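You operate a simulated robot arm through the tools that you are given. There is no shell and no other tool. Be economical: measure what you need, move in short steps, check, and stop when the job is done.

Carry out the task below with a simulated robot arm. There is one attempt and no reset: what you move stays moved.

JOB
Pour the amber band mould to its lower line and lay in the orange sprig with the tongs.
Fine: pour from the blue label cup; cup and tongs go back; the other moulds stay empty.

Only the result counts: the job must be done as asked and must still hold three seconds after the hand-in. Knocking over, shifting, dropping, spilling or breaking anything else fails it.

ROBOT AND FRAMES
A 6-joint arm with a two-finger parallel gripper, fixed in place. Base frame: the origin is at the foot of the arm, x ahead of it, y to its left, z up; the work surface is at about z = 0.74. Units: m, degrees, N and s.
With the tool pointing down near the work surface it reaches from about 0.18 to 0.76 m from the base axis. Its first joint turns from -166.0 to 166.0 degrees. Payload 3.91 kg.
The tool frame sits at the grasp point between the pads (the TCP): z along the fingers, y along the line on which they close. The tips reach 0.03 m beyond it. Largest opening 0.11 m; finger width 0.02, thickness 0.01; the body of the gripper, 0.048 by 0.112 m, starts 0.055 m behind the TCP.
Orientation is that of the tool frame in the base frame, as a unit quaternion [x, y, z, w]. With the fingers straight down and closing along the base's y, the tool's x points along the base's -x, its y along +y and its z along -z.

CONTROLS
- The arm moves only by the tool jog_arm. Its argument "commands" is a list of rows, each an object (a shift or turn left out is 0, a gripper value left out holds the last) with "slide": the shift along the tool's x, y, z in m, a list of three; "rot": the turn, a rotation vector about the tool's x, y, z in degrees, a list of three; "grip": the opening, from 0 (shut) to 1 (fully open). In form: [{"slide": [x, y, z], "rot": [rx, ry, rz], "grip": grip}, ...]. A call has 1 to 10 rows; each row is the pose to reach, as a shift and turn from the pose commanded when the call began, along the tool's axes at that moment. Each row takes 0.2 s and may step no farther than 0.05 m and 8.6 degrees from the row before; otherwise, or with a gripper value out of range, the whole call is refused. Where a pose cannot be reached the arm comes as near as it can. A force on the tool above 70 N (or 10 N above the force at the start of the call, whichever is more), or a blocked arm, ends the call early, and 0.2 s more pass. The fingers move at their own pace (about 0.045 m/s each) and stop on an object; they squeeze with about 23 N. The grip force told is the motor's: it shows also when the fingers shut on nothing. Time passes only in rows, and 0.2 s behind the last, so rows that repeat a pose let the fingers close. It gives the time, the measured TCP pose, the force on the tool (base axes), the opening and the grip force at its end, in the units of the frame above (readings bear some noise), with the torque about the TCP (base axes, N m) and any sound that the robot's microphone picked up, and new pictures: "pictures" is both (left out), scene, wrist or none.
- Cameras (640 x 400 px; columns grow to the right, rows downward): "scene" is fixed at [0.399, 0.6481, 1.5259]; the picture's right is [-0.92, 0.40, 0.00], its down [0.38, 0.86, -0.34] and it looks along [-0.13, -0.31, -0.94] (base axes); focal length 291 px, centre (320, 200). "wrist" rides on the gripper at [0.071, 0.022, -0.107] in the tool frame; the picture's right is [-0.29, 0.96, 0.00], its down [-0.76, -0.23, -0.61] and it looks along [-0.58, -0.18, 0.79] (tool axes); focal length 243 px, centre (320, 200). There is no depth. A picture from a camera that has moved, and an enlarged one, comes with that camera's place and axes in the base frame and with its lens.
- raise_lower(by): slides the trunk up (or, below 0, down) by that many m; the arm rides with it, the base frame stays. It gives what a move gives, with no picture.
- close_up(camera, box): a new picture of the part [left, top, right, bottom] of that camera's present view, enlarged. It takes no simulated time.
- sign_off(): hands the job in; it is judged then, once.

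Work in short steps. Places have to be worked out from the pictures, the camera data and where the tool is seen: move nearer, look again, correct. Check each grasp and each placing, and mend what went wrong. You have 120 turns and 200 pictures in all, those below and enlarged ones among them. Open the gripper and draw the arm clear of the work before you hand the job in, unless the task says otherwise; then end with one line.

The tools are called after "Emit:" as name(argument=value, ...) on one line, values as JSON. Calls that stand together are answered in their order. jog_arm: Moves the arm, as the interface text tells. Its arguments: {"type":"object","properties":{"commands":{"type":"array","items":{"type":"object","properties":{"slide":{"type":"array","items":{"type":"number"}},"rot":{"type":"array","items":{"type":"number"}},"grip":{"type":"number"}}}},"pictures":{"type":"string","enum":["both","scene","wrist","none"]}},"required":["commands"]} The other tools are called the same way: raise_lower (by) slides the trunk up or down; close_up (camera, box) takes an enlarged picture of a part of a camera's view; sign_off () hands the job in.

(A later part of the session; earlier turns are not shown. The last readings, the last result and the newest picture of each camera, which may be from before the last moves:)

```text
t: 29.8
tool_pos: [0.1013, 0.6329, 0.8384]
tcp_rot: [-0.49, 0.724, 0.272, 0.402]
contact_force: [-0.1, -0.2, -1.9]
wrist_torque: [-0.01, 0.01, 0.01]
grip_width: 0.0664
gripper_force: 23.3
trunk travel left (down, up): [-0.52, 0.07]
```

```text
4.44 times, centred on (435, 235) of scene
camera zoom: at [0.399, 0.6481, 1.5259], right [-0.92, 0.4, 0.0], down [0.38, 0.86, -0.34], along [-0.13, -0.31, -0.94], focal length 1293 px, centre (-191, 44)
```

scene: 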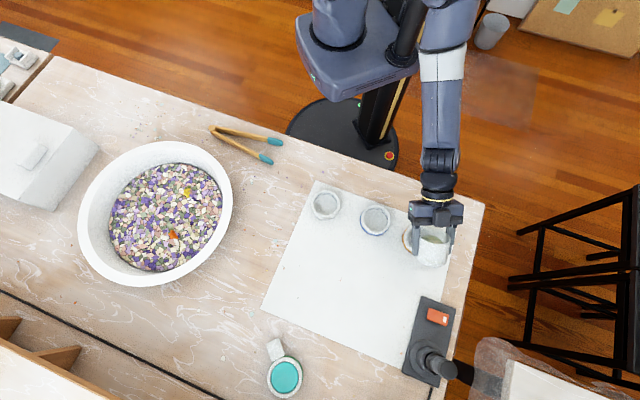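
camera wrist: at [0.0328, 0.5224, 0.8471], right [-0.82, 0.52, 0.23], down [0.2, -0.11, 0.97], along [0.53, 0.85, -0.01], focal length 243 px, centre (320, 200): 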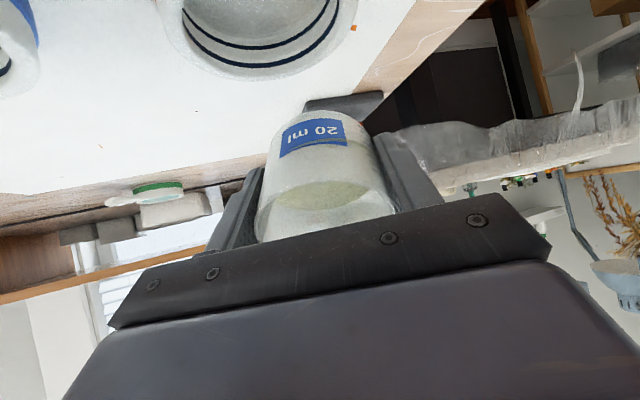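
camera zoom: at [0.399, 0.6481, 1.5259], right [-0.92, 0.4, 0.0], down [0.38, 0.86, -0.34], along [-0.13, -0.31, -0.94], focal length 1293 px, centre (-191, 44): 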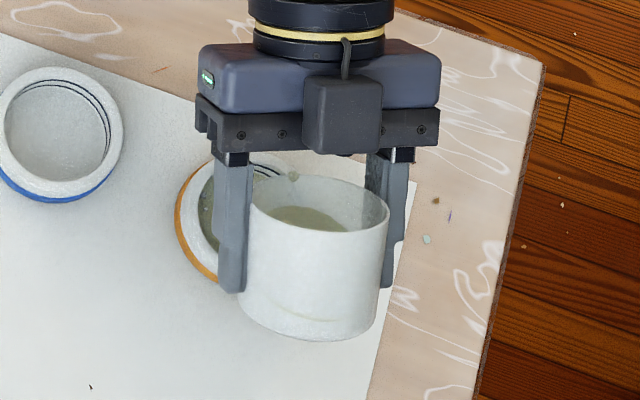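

It is pouring into the mould. I hold two rows and look again.

Emit:
jog_arm(commands=[{"slide": [0, 0, 0]}], pictures="none")

Emit:
close_up(camera="wrist", box=[150, 0, 420, 240])

```text
t: 30.2
tool_pos: [0.1024, 0.6334, 0.8398]
tcp_rot: [-0.491, 0.724, 0.272, 0.402]
contact_force: [-0.4, -0.3, -0.5]
wrist_torque: [-0.01, 0.01, -0.04]
grip_width: 0.0662
gripper_force: 22.7
trunk travel left (down, up): [-0.52, 0.07]
```

```text
1.67 times, centred on (285, 120) of wrist
camera zoom: at [0.0329, 0.522, 0.8361], right [-0.83, 0.5, 0.25], down [0.17, -0.19, 0.97], along [0.53, 0.85, 0.07], focal length 404 px, centre (378, 333)
```

zoom: 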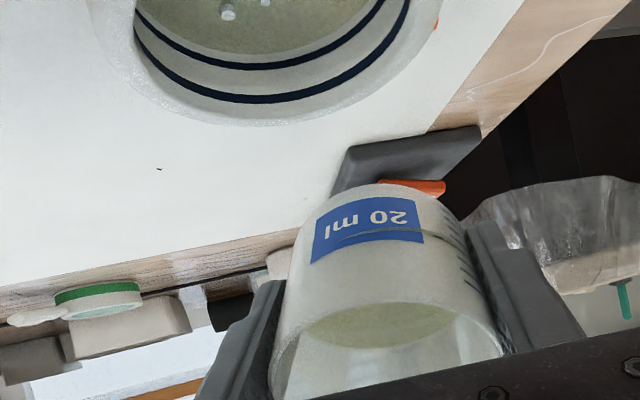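

The flow stopped by itself, with the level just below the lower line. I tilt by 1.5° more.

Emit:
jog_arm(commands=[{"slide": [0, 0, 0], "rot": [0, -1.5, 0]}, {"slide": [0, 0, 0], "rot": [0, -1.5, 0]}, {"slide": [0, 0, 0], "rot": [0, -1.5, 0]}], pictures="none")

Emit:
close_up(camera="wrist", box=[190, 0, 350, 100])

```text
t: 31.0
tool_pos: [0.1016, 0.6326, 0.8391]
tcp_rot: [-0.487, 0.718, 0.28, 0.411]
contact_force: [-0.7, -0.6, -1.3]
wrist_torque: [-0.04, 0.0, -0.02]
grip_width: 0.066
gripper_force: 23.1
trunk travel left (down, up): [-0.52, 0.07]
```

```text
4.00 times, centred on (270, 50) of wrist
camera zoom: at [0.0332, 0.5221, 0.8325], right [-0.83, 0.49, 0.25], down [0.16, -0.21, 0.96], along [0.53, 0.84, 0.1], focal length 970 px, centre (520, 800)
```

zoom: 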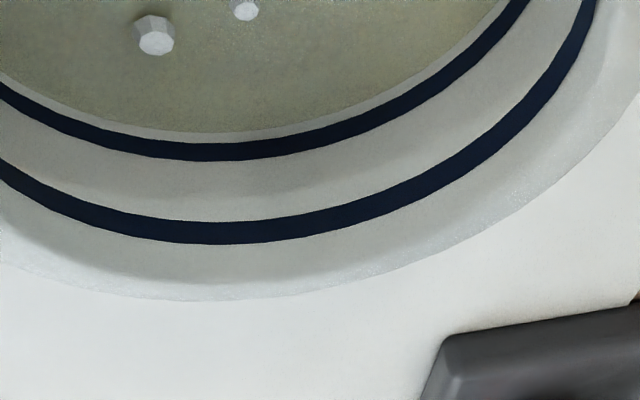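

The level is now just under the lower line's lower edge. Another 1° tilt.

Emit:
jog_arm(commands=[{"slide": [0, 0, 0], "rot": [0, -1.0, 0]}, {"slide": [0, 0, 0], "rot": [0, -1.0, 0]}, {"slide": [0, 0, 0], "rot": [0, -1.0, 0]}], pictures="none")

Emit:
close_up(camera="wrist", box=[190, 0, 350, 100])

```text
t: 31.8
tool_pos: [0.1019, 0.6333, 0.8374]
tcp_rot: [-0.485, 0.715, 0.283, 0.418]
contact_force: [0.6, 0.5, -0.6]
wrist_torque: [-0.01, 0.02, 0.01]
grip_width: 0.0665
gripper_force: 22.9
trunk travel left (down, up): [-0.52, 0.07]
```

```text
4.00 times, centred on (270, 50) of wrist
camera zoom: at [0.0333, 0.5224, 0.8301], right [-0.84, 0.49, 0.25], down [0.16, -0.23, 0.96], along [0.53, 0.84, 0.12], focal length 970 px, centre (520, 800)
```

zoom: 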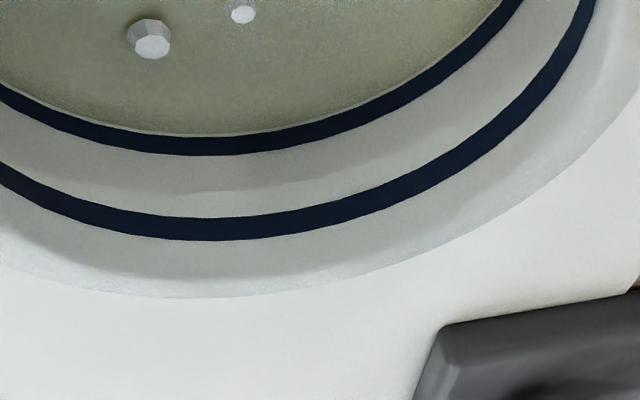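

Level is just touching the line's lower edge. One more degree brings it to the middle of the line.

Emit:
jog_arm(commands=[{"slide": [0, 0, 0], "rot": [0, -1.0, 0]}, {"slide": [0, 0, 0], "rot": [0, -1.0, 0]}, {"slide": [0, 0, 0], "rot": [0, -1.0, 0]}], pictures="none")

Emit:
close_up(camera="wrist", box=[190, 0, 350, 100])

```text
t: 32.6
tool_pos: [0.1008, 0.6321, 0.8386]
tcp_rot: [-0.482, 0.711, 0.287, 0.424]
contact_force: [-0.5, -0.2, -0.2]
wrist_torque: [0.0, 0.0, 0.02]
grip_width: 0.0659
gripper_force: 23.0
trunk travel left (down, up): [-0.52, 0.07]
```

```text
4.00 times, centred on (270, 50) of wrist
camera zoom: at [0.0332, 0.5229, 0.8278], right [-0.84, 0.48, 0.26], down [0.15, -0.25, 0.96], along [0.52, 0.84, 0.13], focal length 970 px, centre (520, 800)
```

zoom: 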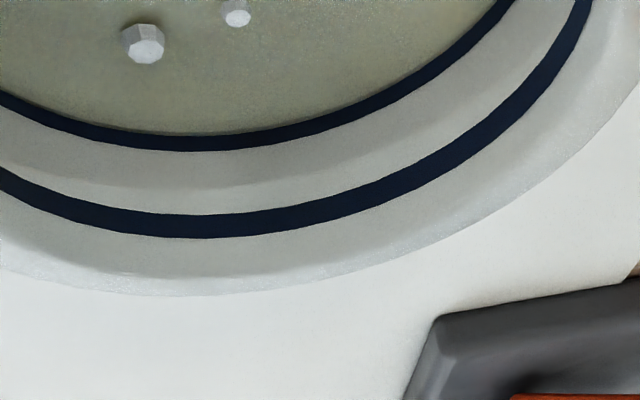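

About a third of the line is covered. A last 0.4° then the cup goes back upright.

Emit:
jog_arm(commands=[{"slide": [0, 0, 0], "rot": [0, -0.4, 0]}, {"slide": [0, 0, 0], "rot": [0, -0.4, 0]}, {"slide": [0, 0, 0], "rot": [0, -0.4, 0]}], pictures="none")

Emit:
close_up(camera="wrist", box=[190, 0, 350, 100])

```text
t: 33.4
tool_pos: [0.1007, 0.6339, 0.8391]
tcp_rot: [-0.482, 0.709, 0.289, 0.426]
contact_force: [1.1, 0.4, -0.9]
wrist_torque: [0.02, 0.02, -0.02]
grip_width: 0.0661
gripper_force: 22.8
trunk travel left (down, up): [-0.52, 0.07]
```

```text
4.00 times, centred on (270, 50) of wrist
camera zoom: at [0.0332, 0.5229, 0.8269], right [-0.84, 0.48, 0.26], down [0.15, -0.25, 0.96], along [0.52, 0.84, 0.14], focal length 970 px, centre (520, 800)
```

zoom: 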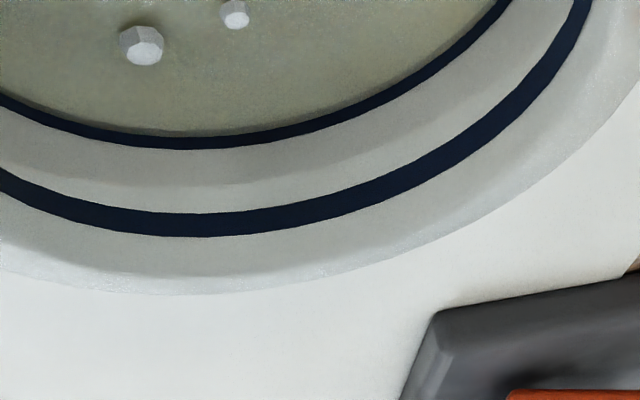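

The level sits at the middle of the lower line. I bring the cup upright in place.

Emit:
jog_arm(commands=[{"slide": [0, 0, 0], "rot": [0, 8, 0]}, {"slide": [0, 0, 0], "rot": [0, 16, 0]}, {"slide": [0, 0, 0], "rot": [0, 24, 0]}, {"slide": [0, 0, 0], "rot": [0, 32, 0]}, {"slide": [0, 0, 0], "rot": [0, 40, 0]}, {"slide": [0, 0, 0], "rot": [0, 47, 0]}, {"slide": [0, 0, 0], "rot": [0, 52, 0]}, {"slide": [0, 0, 0], "rot": [0, 55, 0]}, {"slide": [0, 0, 0], "rot": [0, 55, 0]}])

```text
t: 35.4
tool_pos: [0.1019, 0.6339, 0.8392]
tcp_rot: [-0.561, 0.826, 0.034, 0.049]
contact_force: [-0.3, 0.1, -0.7]
wrist_torque: [-0.02, -0.02, 0.0]
grip_width: 0.0665
gripper_force: 22.7
out of reach, approached as far as the arm can: row 4
trunk travel left (down, up): [-0.52, 0.07]
camera wrist: at [0.0495, 0.5643, 0.9374], right [-0.78, 0.62, 0.04], down [0.47, 0.55, 0.69], along [0.41, 0.56, -0.72], focal length 243 px, centre (320, 200)
```

scene: 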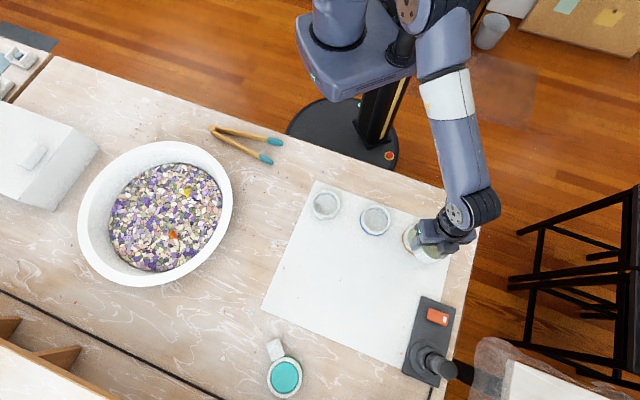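
wrist: 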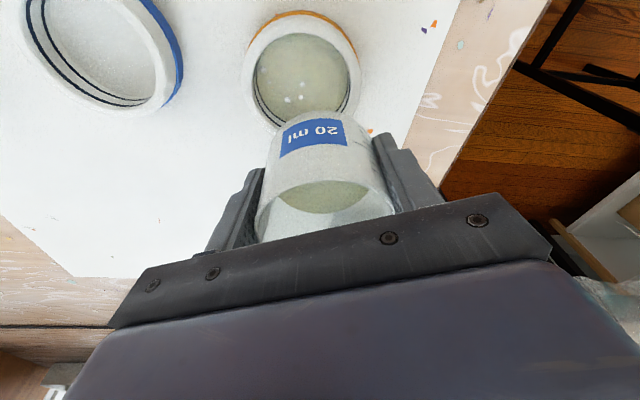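

Mould filled, nothing spilled. I carry the cup back over its place at this height.

Emit:
jog_arm(commands=[{"slide": [-0.006, -0.007, -0.01]}, {"slide": [-0.022, -0.026, -0.003]}, {"slide": [-0.04, -0.048, 0.0]}, {"slide": [-0.06, -0.072, 0.004]}, {"slide": [-0.078, -0.094, 0.008]}, {"slide": [-0.094, -0.113, 0.011]}, {"slide": [-0.105, -0.1265, 0.013]}, {"slide": [-0.1102, -0.1328, 0.0135]}, {"slide": [-0.1102, -0.1328, 0.0135]}], pictures="wrist")

```text
t: 37.4
tool_pos: [0.2656, 0.6863, 0.839]
tcp_rot: [-0.56, 0.826, 0.034, 0.05]
contact_force: [0.6, -0.4, -1.3]
wrist_torque: [-0.02, 0.02, -0.01]
grip_width: 0.0663
gripper_force: 22.9
trunk travel left (down, up): [-0.52, 0.07]
camera wrist: at [0.2138, 0.6176, 0.9373], right [-0.78, 0.62, 0.04], down [0.47, 0.55, 0.7], along [0.41, 0.56, -0.72], focal length 243 px, centre (320, 200)
```

wrist: 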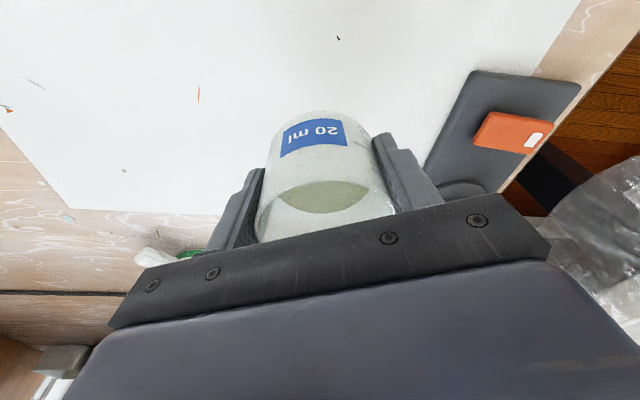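

Over its spot; I lower the cup slowly to the table.

Emit:
jog_arm(commands=[{"slide": [0.0015, 0, 0.012]}, {"slide": [0.003, 0, 0.026]}, {"slide": [0.005, 0, 0.04]}, {"slide": [0.006, 0, 0.049]}, {"slide": [0.0065, 0, 0.053]}, {"slide": [0.007, 0, 0.056]}, {"slide": [0.007, 0, 0.057]}, {"slide": [0.007, 0, 0.057]}], pictures="wrist")

```text
t: 39.2
tool_pos: [0.2658, 0.6868, 0.7809]
tcp_rot: [-0.56, 0.826, 0.034, 0.05]
contact_force: [0.3, -1.2, 3.9]
wrist_torque: [0.06, 0.02, 0.01]
grip_width: 0.0661
gripper_force: 23.2
trunk travel left (down, up): [-0.52, 0.07]
camera wrist: at [0.2136, 0.6175, 0.8807], right [-0.78, 0.62, 0.04], down [0.47, 0.55, 0.7], along [0.41, 0.56, -0.72], focal length 243 px, centre (320, 200)
```

wrist: 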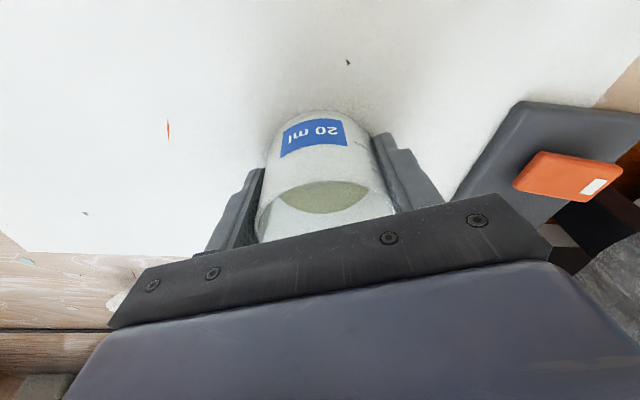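

Force of 4 N up shows contact with the table. I open the fingers and rise straight up along the tool.

Emit:
jog_arm(commands=[{"slide": [0, 0, 0], "grip": 0.75}, {"slide": [0, 0, 0], "grip": 1}, {"slide": [0, 0, 0]}, {"slide": [0, 0, 0]}, {"slide": [0, 0, -0.03]}, {"slide": [0, 0, -0.06]}, {"slide": [0, 0, -0.1]}, {"slide": [0, 0, -0.14]}, {"slide": [0, 0, -0.16]}])

```text
t: 41.2
tool_pos: [0.2585, 0.6704, 0.9419]
tcp_rot: [-0.561, 0.826, 0.034, 0.049]
contact_force: [0.0, 0.3, 0.1]
wrist_torque: [0.0, 0.0, 0.01]
grip_width: 0.1099
gripper_force: 0.0
trunk travel left (down, up): [-0.52, 0.07]
camera wrist: at [0.2067, 0.6011, 1.0401], right [-0.78, 0.62, 0.04], down [0.47, 0.55, 0.7], along [0.41, 0.56, -0.72], focal length 243 px, centre (320, 200)
```

scene: 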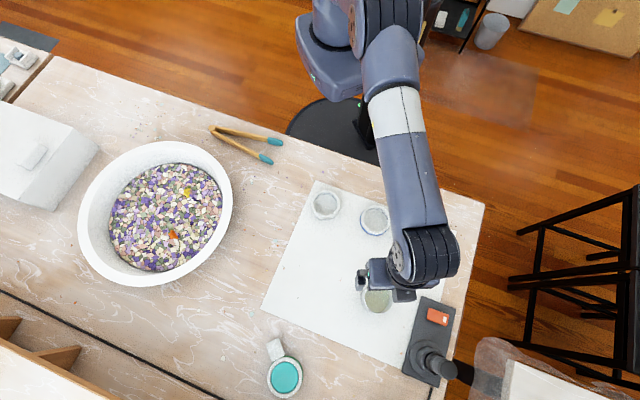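
wrist: 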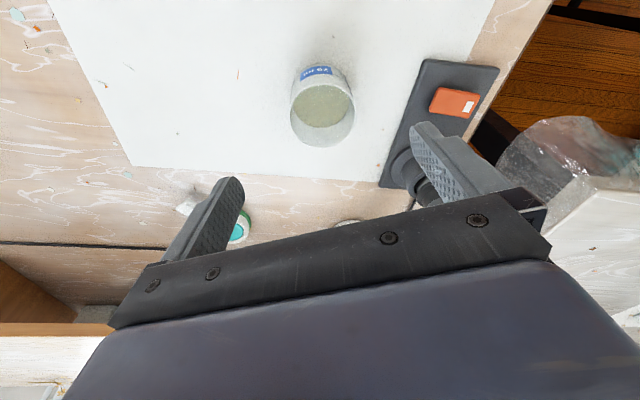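

The cup stands in its place again. Next the tongs: I level the tool, then swing over toward them.

Emit:
jog_arm(commands=[{"slide": [0.02, 0, 0], "rot": [0, 3.5, 0]}, {"slide": [0.04, 0, 0], "rot": [0, 7, 0]}, {"slide": [0.04, 0, 0], "rot": [0, 7, 0]}], pictures="none")

Emit:
jog_arm(commands=[{"slide": [0.036, -0.03, 0], "rot": [0, 0, 8.5]}, {"slide": [0.072, -0.06, 0], "rot": [0, 0, 17]}, {"slide": [0.108, -0.09, 0], "rot": [0, 0, 25.5]}, {"slide": [0.144, -0.12, 0], "rot": [0, 0, 34]}, {"slide": [0.18, -0.15, 0], "rot": [0, 0, 42.5]}, {"slide": [0.216, -0.18, 0], "rot": [0, 0, 51]}, {"slide": [0.252, -0.21, 0], "rot": [0, 0, 59.5]}, {"slide": [0.288, -0.24, 0.0], "rot": [0, 0, 68]}, {"slide": [0.324, -0.27, 0.01], "rot": [0, 0, 76.5]}, {"slide": [0.358, -0.299, 0.02], "rot": [0, 0, 85]}], pictures="none")

Emit:
jog_arm(commands=[{"rot": [0, 0, 8]}, {"rot": [0, 0, 16]}, {"rot": [0, 0, 24]}, {"rot": [0, 0, 29]}, {"rot": [0, 0, 29]}])

```text
t: 42.0
tool_pos: [0.2444, 0.6315, 0.9351]
tcp_rot: [-0.562, 0.827, 0.0, -0.001]
contact_force: [0.2, 0.2, -0.1]
wrist_torque: [-0.03, 0.0, 0.0]
grip_width: 0.1101
gripper_force: 0.0
trunk travel left (down, up): [-0.52, 0.07]
```

```text
t: 44.2
tool_pos: [0.3858, 0.1858, 0.9169]
tcp_rot: [0.146, 0.989, 0.0, 0.0]
contact_force: [0.4, 0.8, 0.0]
wrist_torque: [-0.04, -0.01, -0.02]
grip_width: 0.11
gripper_force: 0.1
trunk travel left (down, up): [-0.52, 0.07]
```

```text
t: 45.4
tool_pos: [0.3898, 0.1881, 0.9165]
tcp_rot: [0.39, 0.921, 0.0, 0.0]
contact_force: [0.5, -0.9, 0.4]
wrist_torque: [-0.02, 0.01, 0.02]
grip_width: 0.1099
gripper_force: 0.1
trunk travel left (down, up): [-0.52, 0.07]
camera wrist: at [0.3539, 0.2546, 1.0237], right [0.89, 0.46, 0.0], down [0.36, -0.71, 0.61], along [0.28, -0.54, -0.79], focal length 243 px, centre (320, 200)
```

scene: 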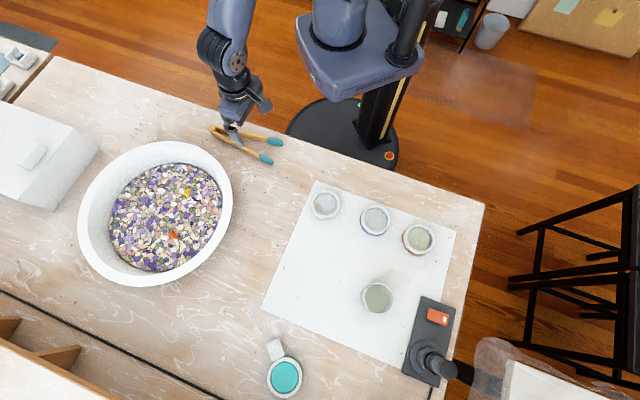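
wrist: 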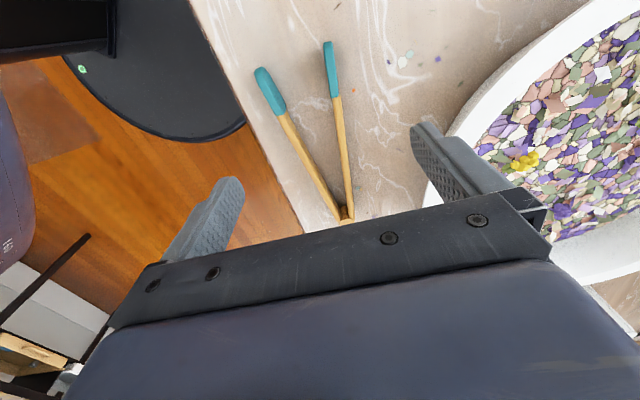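

Tongs' hinge is at about (0.503, 0.042) and their tips at about (0.321, 0.182) and (0.370, 0.233), well in line with the tool. I move above the arms at about 0.105 m from the hinge, z≈0.80.

Emit:
jog_arm(commands=[{"slide": [-0.03, -0.007, 0.02]}, {"slide": [-0.06, -0.014, 0.04]}, {"slide": [-0.0786, -0.0196, 0.07]}, {"slide": [-0.0786, -0.0196, 0.095]}, {"slide": [-0.0786, -0.0196, 0.112]}, {"slide": [-0.0786, -0.0196, 0.112]}])

```text
t: 46.8
tool_pos: [0.4322, 0.1191, 0.8032]
tcp_rot: [0.388, 0.922, -0.001, 0.0]
contact_force: [0.4, 0.1, 0.5]
wrist_torque: [-0.01, 0.02, -0.02]
grip_width: 0.1098
gripper_force: 0.1
trunk travel left (down, up): [-0.52, 0.07]
camera wrist: at [0.3958, 0.1854, 0.9124], right [0.89, 0.46, 0.0], down [0.37, -0.7, 0.61], along [0.28, -0.54, -0.79], focal length 243 px, centre (320, 200)
```

scene: 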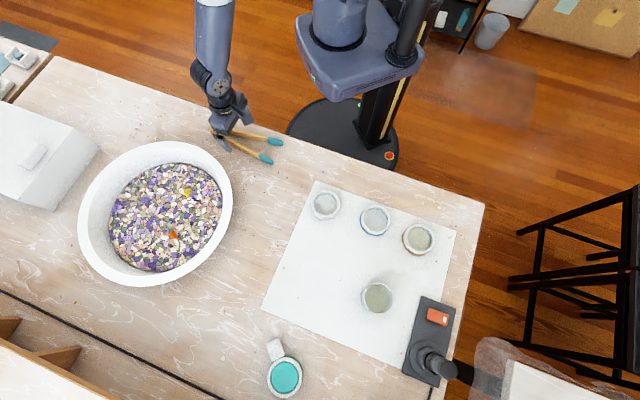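
wrist: 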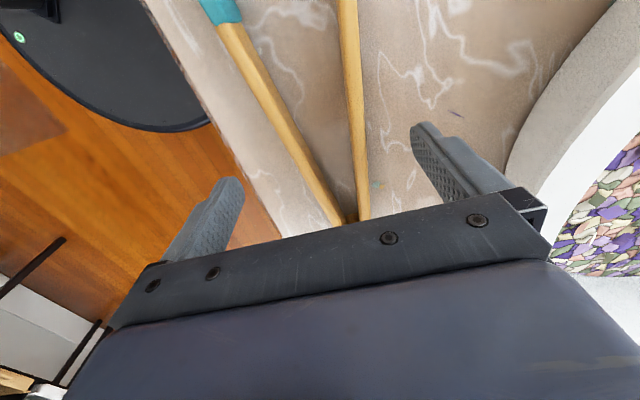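

The arms lie symmetrically under the tool centre. I descend to z≈0.773, watching the force.

Emit:
jog_arm(commands=[{"slide": [0, 0, 0.012]}, {"slide": [0, 0, 0.022]}, {"slide": [0, 0, 0.03]}, {"slide": [0, 0, 0.03]}], pictures="wrist")

```text
t: 47.8
tool_pos: [0.4317, 0.1168, 0.7741]
tcp_rot: [0.388, 0.922, 0.0, -0.001]
contact_force: [-0.3, 0.3, 0.2]
wrist_torque: [0.04, 0.0, -0.01]
grip_width: 0.1101
gripper_force: 0.0
trunk travel left (down, up): [-0.52, 0.07]
camera wrist: at [0.3957, 0.1848, 0.8816], right [0.89, 0.46, 0.0], down [0.37, -0.7, 0.61], along [0.28, -0.54, -0.79], focal length 243 px, centre (320, 200)
```

wrist: 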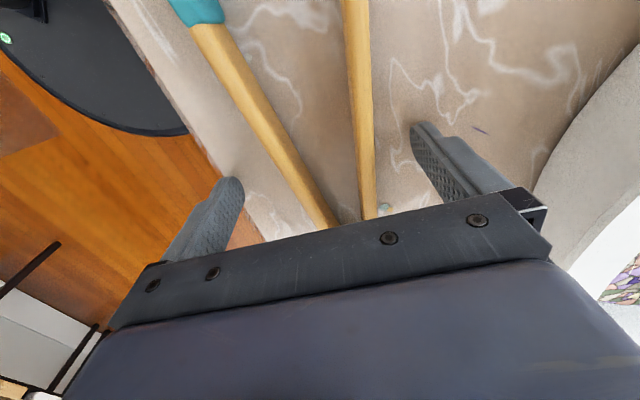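

Straddling nicely. I close gradually to find contact with the arms.

Emit:
jog_arm(commands=[{"grip": 0.7}, {"grip": 0.55}, {"grip": 0.45}, {"grip": 0.45}, {"grip": 0.45}], pictures="wrist")

```text
t: 49.0
tool_pos: [0.4316, 0.1174, 0.774]
tcp_rot: [0.388, 0.922, 0.0, 0.0]
contact_force: [0.2, 0.8, -0.9]
wrist_torque: [0.01, -0.02, -0.02]
grip_width: 0.0506
gripper_force: 2.4
trunk travel left (down, up): [-0.52, 0.07]
camera wrist: at [0.3957, 0.1848, 0.8818], right [0.89, 0.46, 0.0], down [0.37, -0.7, 0.61], along [0.28, -0.54, -0.79], focal length 243 px, centre (320, 200)
```

wrist: 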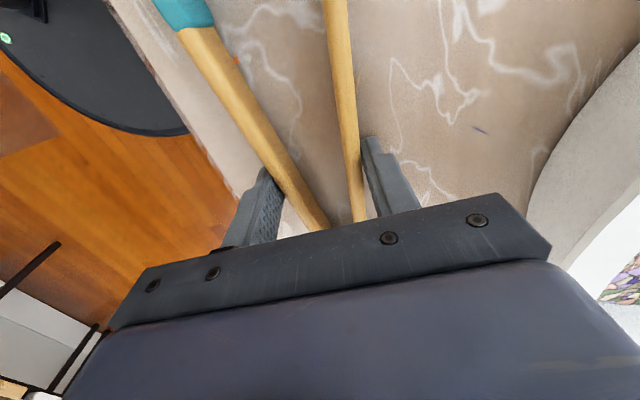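

Contact on both arms (2.4 N). I squeeze a bit more to see the spring force.

Emit:
jog_arm(commands=[{"grip": 0.38}, {"grip": 0.34}, {"grip": 0.34}, {"grip": 0.34}], pictures="wrist")

```text
t: 50.0
tool_pos: [0.4312, 0.1181, 0.7746]
tcp_rot: [0.389, 0.921, 0.0, 0.001]
contact_force: [0.6, 0.2, -1.0]
wrist_torque: [-0.01, 0.0, -0.01]
grip_width: 0.0383
gripper_force: 3.1
trunk travel left (down, up): [-0.52, 0.07]
camera wrist: at [0.3957, 0.1848, 0.8818], right [0.89, 0.46, 0.0], down [0.37, -0.7, 0.61], along [0.28, -0.54, -0.79], focal length 243 px, centre (320, 200)
```

wrist: 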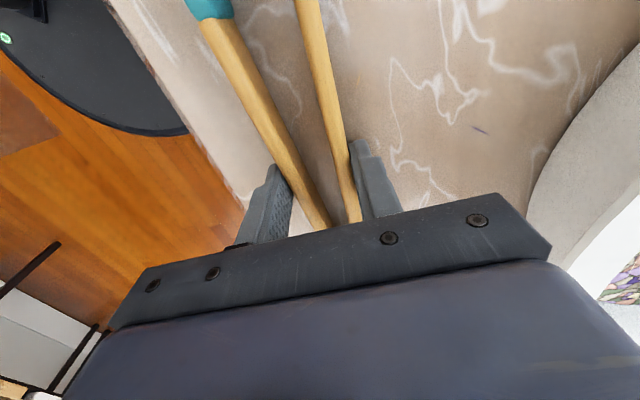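

The spring is soft (3 N at 38 mm). I squeeze fully for carrying and lift a little to check the hold.

Emit:
jog_arm(commands=[{"grip": 0.2}, {"grip": 0.0}, {"grip": 0.0}, {"grip": 0.0}, {"slide": [0, 0, -0.004], "grip": 0.0}, {"slide": [0, 0, -0.01]}, {"slide": [0, 0, -0.018]}, {"slide": [0, 0, -0.026]}])

```text
t: 51.8
tool_pos: [0.43, 0.1187, 0.8018]
tcp_rot: [0.388, 0.922, -0.001, 0.0]
contact_force: [-0.4, -0.4, -0.8]
wrist_torque: [-0.03, -0.02, 0.01]
grip_width: 0.0218
gripper_force: 23.0
trunk travel left (down, up): [-0.52, 0.07]
camera wrist: at [0.3955, 0.1856, 0.9083], right [0.89, 0.46, 0.0], down [0.37, -0.7, 0.61], along [0.28, -0.54, -0.79], focal length 243 px, centre (320, 200)
```

scene: 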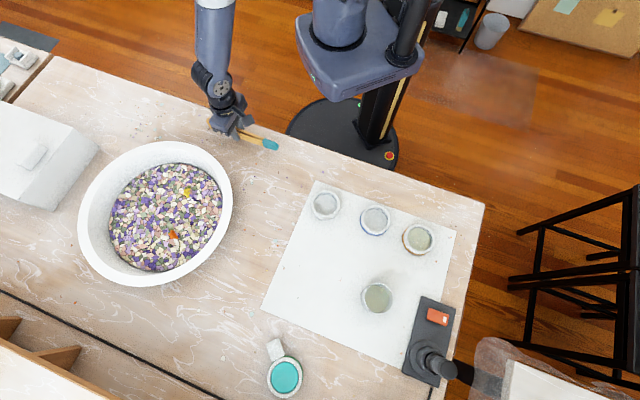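
wrist: 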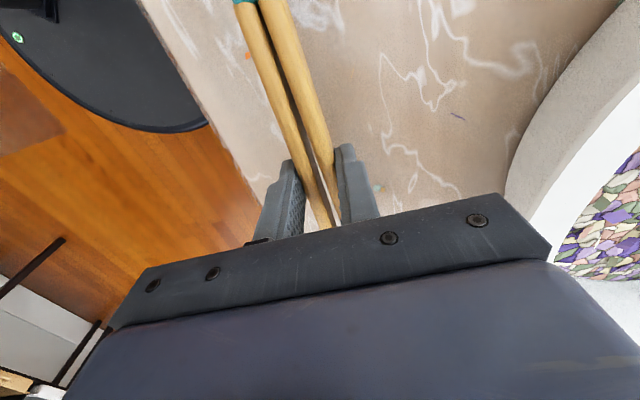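

Tongs are held and shut. I raise them to z≈1.0 and turn toward the bowl for a look at the sprig.

Emit:
jog_arm(commands=[{"slide": [0, 0, -0.04]}, {"slide": [0, 0, -0.08]}, {"slide": [0, 0, -0.12], "rot": [0, 0, -8]}, {"slide": [0.013, 0.032, -0.16], "rot": [0, 0, -16]}, {"slide": [0.026, 0.065, -0.19], "rot": [0, 0, -24]}, {"slide": [0.039, 0.097, -0.19], "rot": [0, 0, -32]}, {"slide": [0.052, 0.13, -0.19], "rot": [0, 0, -40]}, {"slide": [0.065, 0.162, -0.19], "rot": [0, 0, -48]}, {"slide": [0.077, 0.194, -0.19], "rot": [0, 0, -56]}, {"slide": [0.077, 0.194, -0.19], "rot": [0, 0, -64]}])

```text
refused: row 4 steps farther than a row can; nothing moved
```

Emit:
jog_arm(commands=[{"slide": [0, 0, -0.04]}, {"slide": [0, 0, -0.08]}, {"slide": [0, 0, -0.12], "rot": [0, 0, -8]}, {"slide": [0.005, 0.015, -0.16], "rot": [0, 0, -16]}, {"slide": [0.018, 0.046, -0.19], "rot": [0, 0, -24]}, {"slide": [0.033, 0.085, -0.19], "rot": [0, 0, -32]}, {"slide": [0.048, 0.122, -0.19], "rot": [0, 0, -40]}, {"slide": [0.063, 0.158, -0.19], "rot": [0, 0, -48]}, {"slide": [0.077, 0.194, -0.19], "rot": [0, 0, -56]}, {"slide": [0.077, 0.194, -0.19], "rot": [0, 0, -64]}])

```text
t: 54.0
tool_pos: [0.5169, 0.3101, 0.9903]
tcp_rot: [-0.16, 0.987, 0.001, 0.0]
contact_force: [0.5, -0.2, -0.5]
wrist_torque: [-0.01, -0.04, -0.01]
grip_width: 0.0215
gripper_force: 22.7
trunk travel left (down, up): [-0.52, 0.07]
camera wrist: at [0.441, 0.3091, 1.0975], right [-0.03, 1.0, 0.0], down [0.79, 0.02, 0.61], along [0.61, 0.02, -0.79], focal length 243 px, centre (320, 200)
```

scene: 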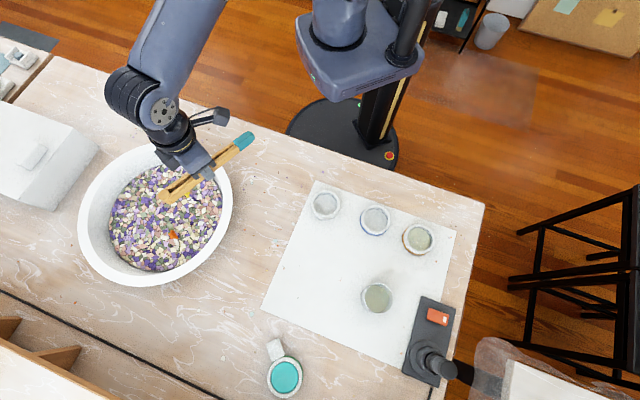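
wrist: 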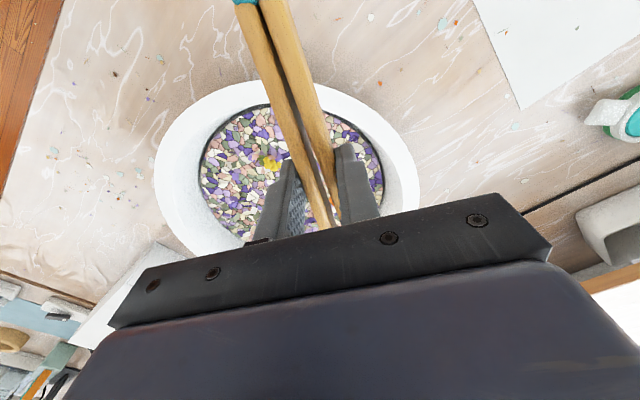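

The sprig is hidden behind the finger; I shift back and to the right for a clear view of it.

Emit:
jog_arm(commands=[{"slide": [0.028, -0.038, 0]}, {"slide": [0.057, -0.076, 0]}, {"slide": [0.057, -0.076, 0]}], pictures="wrist")

Emit:
close_up(camera="wrist", box=[300, 80, 520, 220])

Emit:
close_up(camera="scene", box=[140, 200, 210, 260])

```text
t: 54.8
tool_pos: [0.484, 0.2189, 0.9915]
tcp_rot: [-0.159, 0.987, 0.0, -0.001]
contact_force: [-0.5, -0.8, -0.6]
wrist_torque: [0.01, -0.02, -0.02]
grip_width: 0.0216
gripper_force: 23.6
trunk travel left (down, up): [-0.52, 0.07]
camera wrist: at [0.4091, 0.2176, 1.0986], right [-0.03, 1.0, 0.0], down [0.79, 0.02, 0.61], along [0.61, 0.01, -0.79], focal length 243 px, centre (320, 200)
```

wrist: 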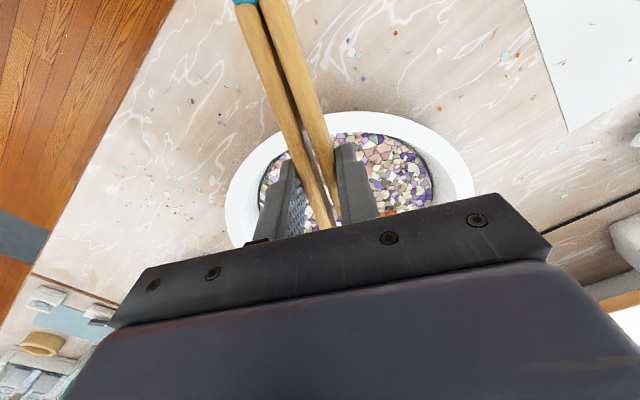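

```text
2.86 times, centred on (410, 150) of wrist
camera zoom: at [0.4091, 0.2176, 1.0986], right [-0.03, 1.0, 0.0], down [0.79, 0.02, 0.61], along [0.61, 0.01, -0.79], focal length 693 px, centre (63, 343)
```

zoom: 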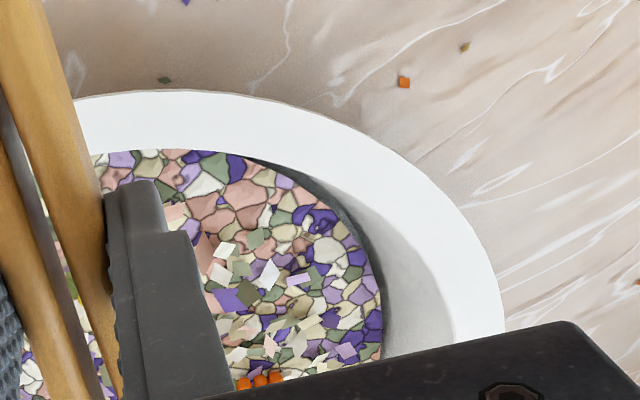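

```text
6.67 times, centred on (175, 230) of scene
camera zoom: at [0.399, 0.6481, 1.5259], right [-0.92, 0.4, 0.0], down [0.38, 0.86, -0.34], along [-0.13, -0.31, -0.94], focal length 1939 px, centre (1287, 0)
```

zoom: 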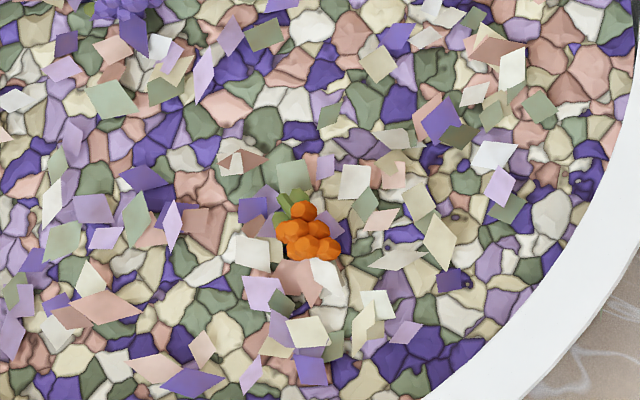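

Triangulating gives the sprig at about (0.682, 0.340, 0.785). I swing the tongs to point 65° downward with the tips hovering near z≈0.90 above it.

Emit:
jog_arm(commands=[{"slide": [-0.03, 0.007, -0.02], "rot": [0, -8, 0]}, {"slide": [-0.06, 0.014, -0.037], "rot": [0, -16, 0]}, {"slide": [-0.092, 0.021, -0.037], "rot": [0, -24, 0]}, {"slide": [-0.125, 0.028, -0.037], "rot": [0, -32, 0]}, {"slide": [-0.16, 0.035, -0.037], "rot": [0, -40, 0]}, {"slide": [-0.195, 0.042, -0.037], "rot": [0, -48, 0]}, {"slide": [-0.23, 0.049, -0.037], "rot": [0, -56, 0]}, {"slide": [-0.2585, 0.0556, -0.037], "rot": [0, -64, 0]}, {"slide": [-0.2585, 0.0556, -0.037], "rot": [0, -65, 0]}])

```text
t: 56.8
tool_pos: [0.7131, 0.3524, 1.0259]
tcp_rot: [-0.135, 0.833, 0.086, 0.529]
contact_force: [0.5, 0.2, -0.5]
wrist_torque: [-0.03, 0.0, -0.02]
grip_width: 0.0216
gripper_force: 23.6
trunk travel left (down, up): [-0.52, 0.07]
camera wrist: at [0.5856, 0.3341, 1.007], right [-0.18, 0.95, 0.26], down [-0.14, -0.29, 0.95], along [0.97, 0.14, 0.19], focal length 243 px, centre (320, 200)
```

scene: 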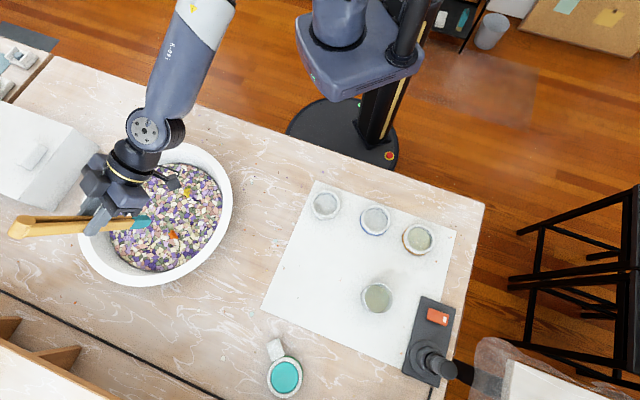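
wrist: 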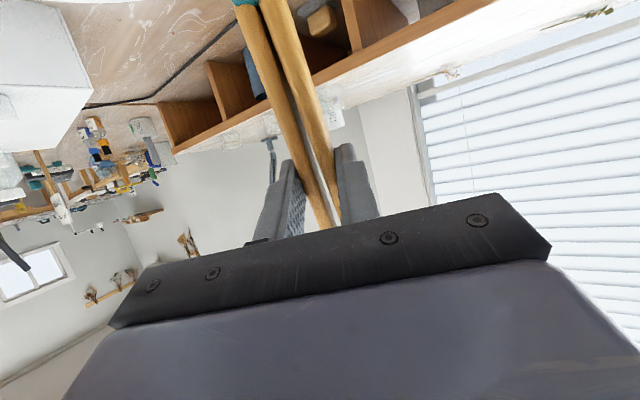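

The tips project where expected, directly over the sprig. I ease the tongs open partially and check they stay held.

Emit:
jog_arm(commands=[{"grip": 0.28}, {"grip": 0.36}, {"grip": 0.36}], pictures="none")

Emit:
close_up(camera="scene", box=[90, 170, 230, 270])

```text
t: 57.6
tool_pos: [0.7149, 0.352, 1.0259]
tcp_rot: [-0.134, 0.833, 0.085, 0.53]
contact_force: [-0.2, 0.7, -1.4]
wrist_torque: [-0.03, -0.01, -0.01]
grip_width: 0.0403
gripper_force: 3.0
trunk travel left (down, up): [-0.52, 0.07]
```

```text
4.00 times, centred on (160, 220) of scene
camera zoom: at [0.399, 0.6481, 1.5259], right [-0.92, 0.4, 0.0], down [0.38, 0.86, -0.34], along [-0.13, -0.31, -0.94], focal length 1164 px, centre (960, 120)
```

zoom: 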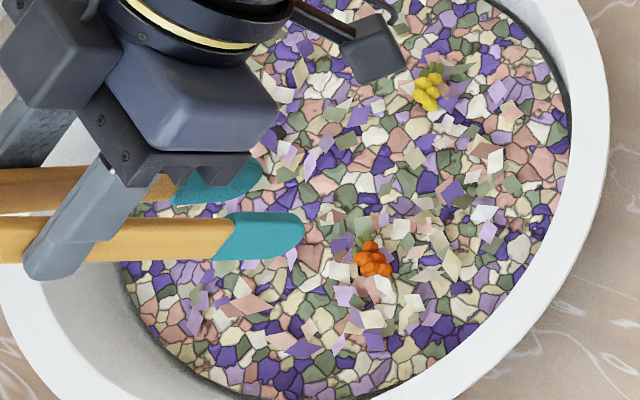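

Tongs are open and held, with both tips visible. I descend about 7 cm with a small 6 mm correction outward and check again.

Emit:
jog_arm(commands=[{"slide": [0.02, 0.001, 0.011]}, {"slide": [0.04, 0.0015, 0.022]}, {"slide": [0.059, 0.002, 0.034]}, {"slide": [0.059, 0.002, 0.034]}], pictures="none")

Emit:
close_up(camera="scene", box=[120, 190, 220, 260])

```text
t: 58.6
tool_pos: [0.7183, 0.3585, 0.9579]
tcp_rot: [-0.134, 0.833, 0.085, 0.53]
contact_force: [0.0, -0.5, -0.7]
wrist_torque: [0.01, 0.02, 0.02]
grip_width: 0.0403
gripper_force: 3.2
trunk travel left (down, up): [-0.52, 0.07]
```

```text
5.71 times, centred on (170, 225) of scene
camera zoom: at [0.399, 0.6481, 1.5259], right [-0.92, 0.4, 0.0], down [0.38, 0.86, -0.34], along [-0.13, -0.31, -0.94], focal length 1662 px, centre (1177, 57)
```

zoom: 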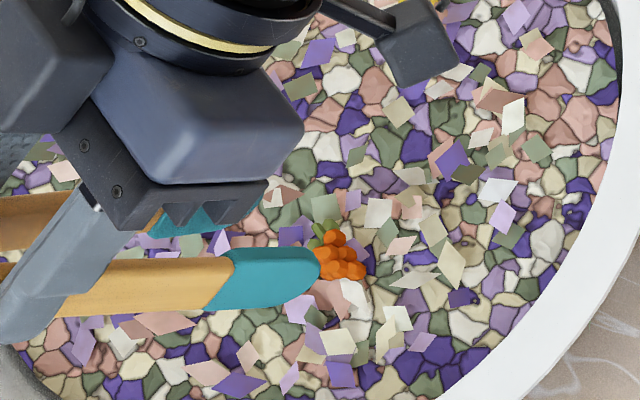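

Alignment matches the prediction. I go down the remaining 5 cm, slowly.

Emit:
jog_arm(commands=[{"slide": [0.0136, 0, 0.0063]}, {"slide": [0.0272, 0, 0.0127]}, {"slide": [0.0362, 0, 0.0169]}, {"slide": [0.0408, 0, 0.019]}, {"slide": [0.0453, 0, 0.0211]}], pictures="none")

Emit:
close_up(camera="scene", box=[120, 190, 220, 260])

```text
t: 59.8
tool_pos: [0.7199, 0.3569, 0.9089]
tcp_rot: [-0.134, 0.833, 0.085, 0.53]
contact_force: [0.3, 0.2, 0.4]
wrist_torque: [-0.06, 0.01, 0.06]
grip_width: 0.0403
gripper_force: 3.0
trunk travel left (down, up): [-0.52, 0.07]
```

```text
5.71 times, centred on (170, 225) of scene
camera zoom: at [0.399, 0.6481, 1.5259], right [-0.92, 0.4, 0.0], down [0.38, 0.86, -0.34], along [-0.13, -0.31, -0.94], focal length 1662 px, centre (1177, 57)
```

zoom: 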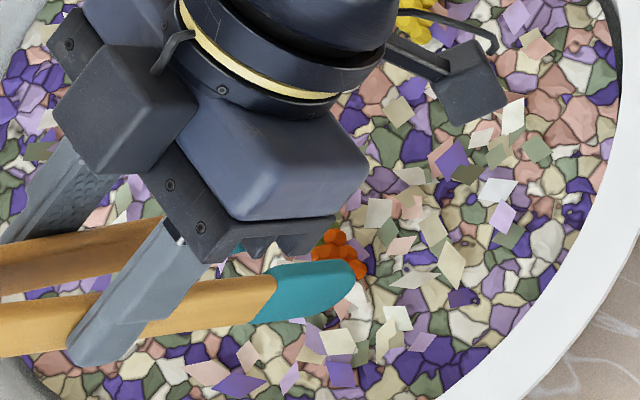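

The sprig lies between the tips, slightly toward the near one. I shift 4 mm toward +y and close the tongs.

Emit:
jog_arm(commands=[{"slide": [0, 0.004, 0]}, {"slide": [0, 0.004, 0], "grip": 0.3}, {"slide": [0, 0.004, 0], "grip": 0.2}, {"slide": [0, 0.004, 0], "grip": 0.1}, {"slide": [0, 0.004, 0], "grip": 0.0}, {"slide": [0, 0.004, 0], "grip": 0.0}], pictures="none")

Emit:
close_up(camera="scene", box=[120, 190, 220, 260])

```text
t: 61.2
tool_pos: [0.718, 0.3602, 0.9095]
tcp_rot: [-0.134, 0.832, 0.085, 0.531]
contact_force: [-1.2, 0.6, -1.0]
wrist_torque: [-0.01, -0.01, 0.04]
grip_width: 0.0212
gripper_force: 23.1
trunk travel left (down, up): [-0.52, 0.07]
```

```text
5.71 times, centred on (170, 225) of scene
camera zoom: at [0.399, 0.6481, 1.5259], right [-0.92, 0.4, 0.0], down [0.38, 0.86, -0.34], along [-0.13, -0.31, -0.94], focal length 1662 px, centre (1177, 57)
```

zoom: 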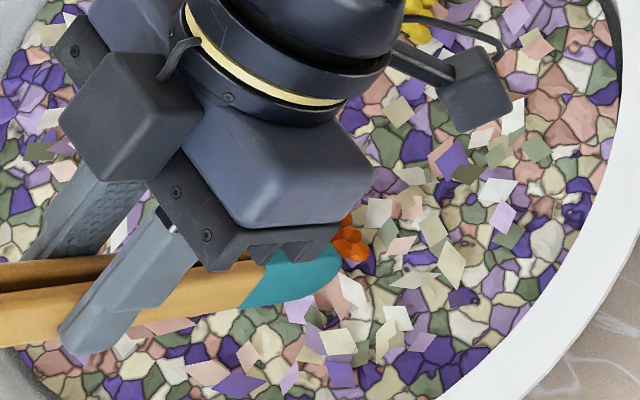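

The tongs closed fully (21 mm) — they missed; the sprig is a bit farther down/inward than the tips. I reopen, then lower about 1 cm with 5 mm inward.

Emit:
jog_arm(commands=[{"grip": 0.2}, {"grip": 0.38}, {"grip": 0.38}, {"grip": 0.38}], pictures="none")

Emit:
close_up(camera="scene", box=[140, 200, 210, 250])

```text
t: 62.2
tool_pos: [0.7169, 0.3604, 0.9081]
tcp_rot: [-0.134, 0.833, 0.085, 0.53]
contact_force: [0.7, 0.3, -1.0]
wrist_torque: [-0.02, -0.03, -0.02]
grip_width: 0.0424
gripper_force: 2.8
trunk travel left (down, up): [-0.52, 0.07]
```

```text
8.00 times, centred on (175, 225) of scene
camera zoom: at [0.399, 0.6481, 1.5259], right [-0.92, 0.4, 0.0], down [0.38, 0.86, -0.34], along [-0.13, -0.31, -0.94], focal length 2327 px, centre (1480, 0)
```

zoom: 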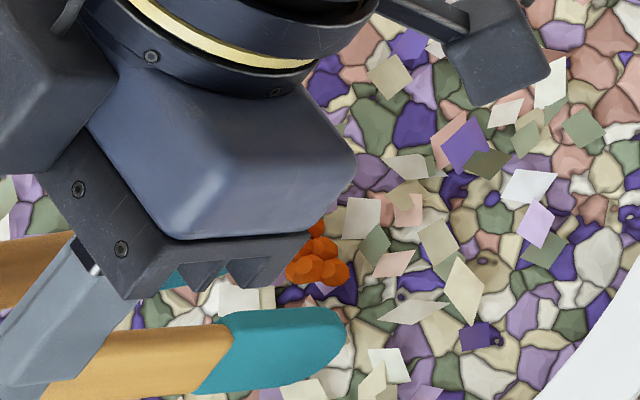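

The sprig has shifted slightly to about (0.678, 0.335). I lower 1 cm while moving 8 mm inward and 4 mm toward −y, watching force.

Emit:
jog_arm(commands=[{"slide": [0.0034, -0.004, -0.0072]}, {"slide": [0.008, -0.004, -0.005]}, {"slide": [0.0125, -0.004, -0.003]}, {"slide": [0.0125, -0.004, -0.003]}], pictures="none")

Emit:
close_up(camera="scene", box=[140, 200, 210, 250])

```text
t: 63.2
tool_pos: [0.71, 0.3551, 0.898]
tcp_rot: [-0.135, 0.833, 0.085, 0.53]
contact_force: [0.0, 0.3, -0.6]
wrist_torque: [-0.03, 0.0, 0.0]
grip_width: 0.0421
gripper_force: 2.5
trunk travel left (down, up): [-0.52, 0.07]
```

```text
8.00 times, centred on (175, 225) of scene
camera zoom: at [0.399, 0.6481, 1.5259], right [-0.92, 0.4, 0.0], down [0.38, 0.86, -0.34], along [-0.13, -0.31, -0.94], focal length 2327 px, centre (1480, 0)
```

zoom: 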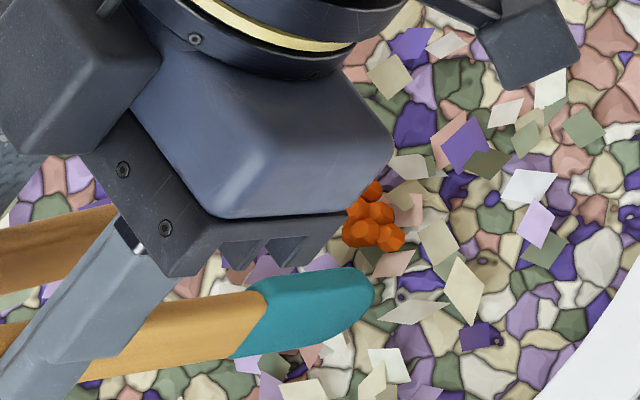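

The sprig moved inward by about 2 cm when touched. I rise 6 cm and re-measure before trying again.

Emit:
jog_arm(commands=[{"slide": [-0.018, 0, -0.0085]}, {"slide": [-0.036, 0, -0.017]}, {"slide": [-0.054, 0, -0.0254]}, {"slide": [-0.054, 0, -0.0254]}], pictures="none")

Emit:
close_up(camera="scene", box=[110, 180, 220, 250])

```text
t: 64.2
tool_pos: [0.7104, 0.354, 0.9584]
tcp_rot: [-0.135, 0.833, 0.086, 0.53]
contact_force: [-0.1, 0.1, -1.1]
wrist_torque: [0.01, 0.02, 0.03]
grip_width: 0.0423
gripper_force: 2.8
trunk travel left (down, up): [-0.52, 0.07]
```

```text
5.71 times, centred on (165, 215) of scene
camera zoom: at [0.399, 0.6481, 1.5259], right [-0.92, 0.4, 0.0], down [0.38, 0.86, -0.34], along [-0.13, -0.31, -0.94], focal length 1662 px, centre (1206, 114)
```

zoom: 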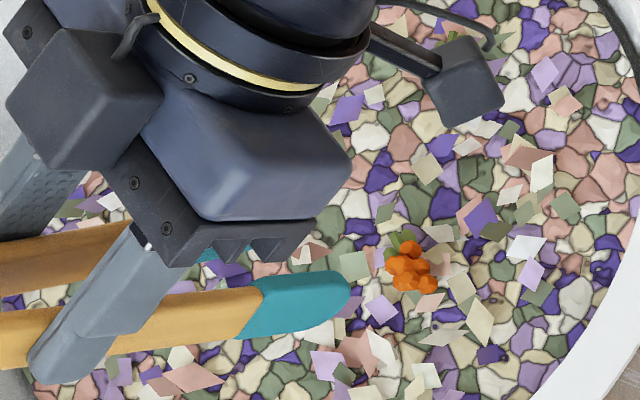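

Tip spacing was too small (about 35 mm with thick pads), so they landed on the sprig. The sprig is now near (0.659, 0.326); I open wider and re-centre above it at this height.

Emit:
jog_arm(commands=[{"slide": [0.004, -0.0035, -0.0086], "grip": 0.4}, {"slide": [0.008, -0.0073, -0.0172], "grip": 0.43}, {"slide": [0.008, -0.0073, -0.0172], "grip": 0.43}], pictures="none")

Emit:
close_up(camera="scene", box=[110, 180, 220, 250])

```text
t: 65.0
tool_pos: [0.695, 0.3424, 0.9579]
tcp_rot: [-0.133, 0.833, 0.084, 0.531]
contact_force: [0.6, -0.8, -1.6]
wrist_torque: [0.03, 0.0, 0.01]
grip_width: 0.0472
gripper_force: 2.4
trunk travel left (down, up): [-0.52, 0.07]
```

```text
5.71 times, centred on (165, 215) of scene
camera zoom: at [0.399, 0.6481, 1.5259], right [-0.92, 0.4, 0.0], down [0.38, 0.86, -0.34], along [-0.13, -0.31, -0.94], focal length 1662 px, centre (1206, 114)
```

zoom: 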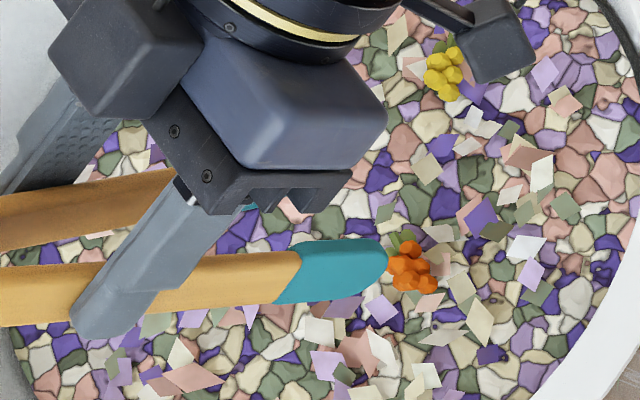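

Slight recentring (+4 mm y, 2 mm outward) and then descend in two stages; first 3.5 cm.

Emit:
jog_arm(commands=[{"slide": [0.0, 0.004, 0.003]}, {"slide": [0.016, 0.004, 0.01]}, {"slide": [0.031, 0.004, 0.0166]}, {"slide": [0.031, 0.004, 0.0166]}], pictures="none")

Emit:
close_up(camera="scene", box=[140, 195, 220, 250])

```text
t: 66.0
tool_pos: [0.6939, 0.3452, 0.9223]
tcp_rot: [-0.134, 0.833, 0.085, 0.531]
contact_force: [-0.6, -0.1, -1.6]
wrist_torque: [0.02, 0.0, -0.03]
grip_width: 0.0473
gripper_force: 2.9
trunk travel left (down, up): [-0.52, 0.07]
```

```text
7.27 times, centred on (180, 222) of scene
camera zoom: at [0.399, 0.6481, 1.5259], right [-0.92, 0.4, 0.0], down [0.38, 0.86, -0.34], along [-0.13, -0.31, -0.94], focal length 2116 px, centre (1338, 36)
```

zoom: 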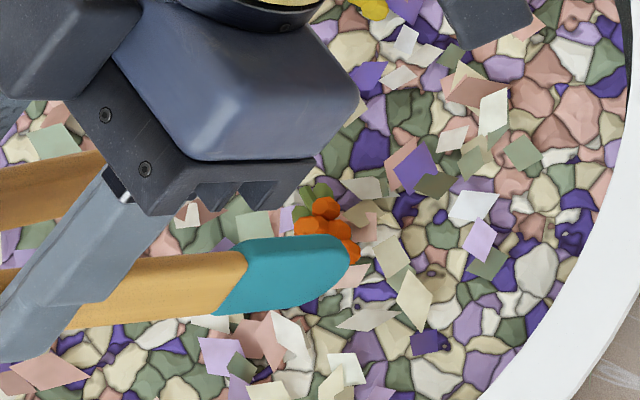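

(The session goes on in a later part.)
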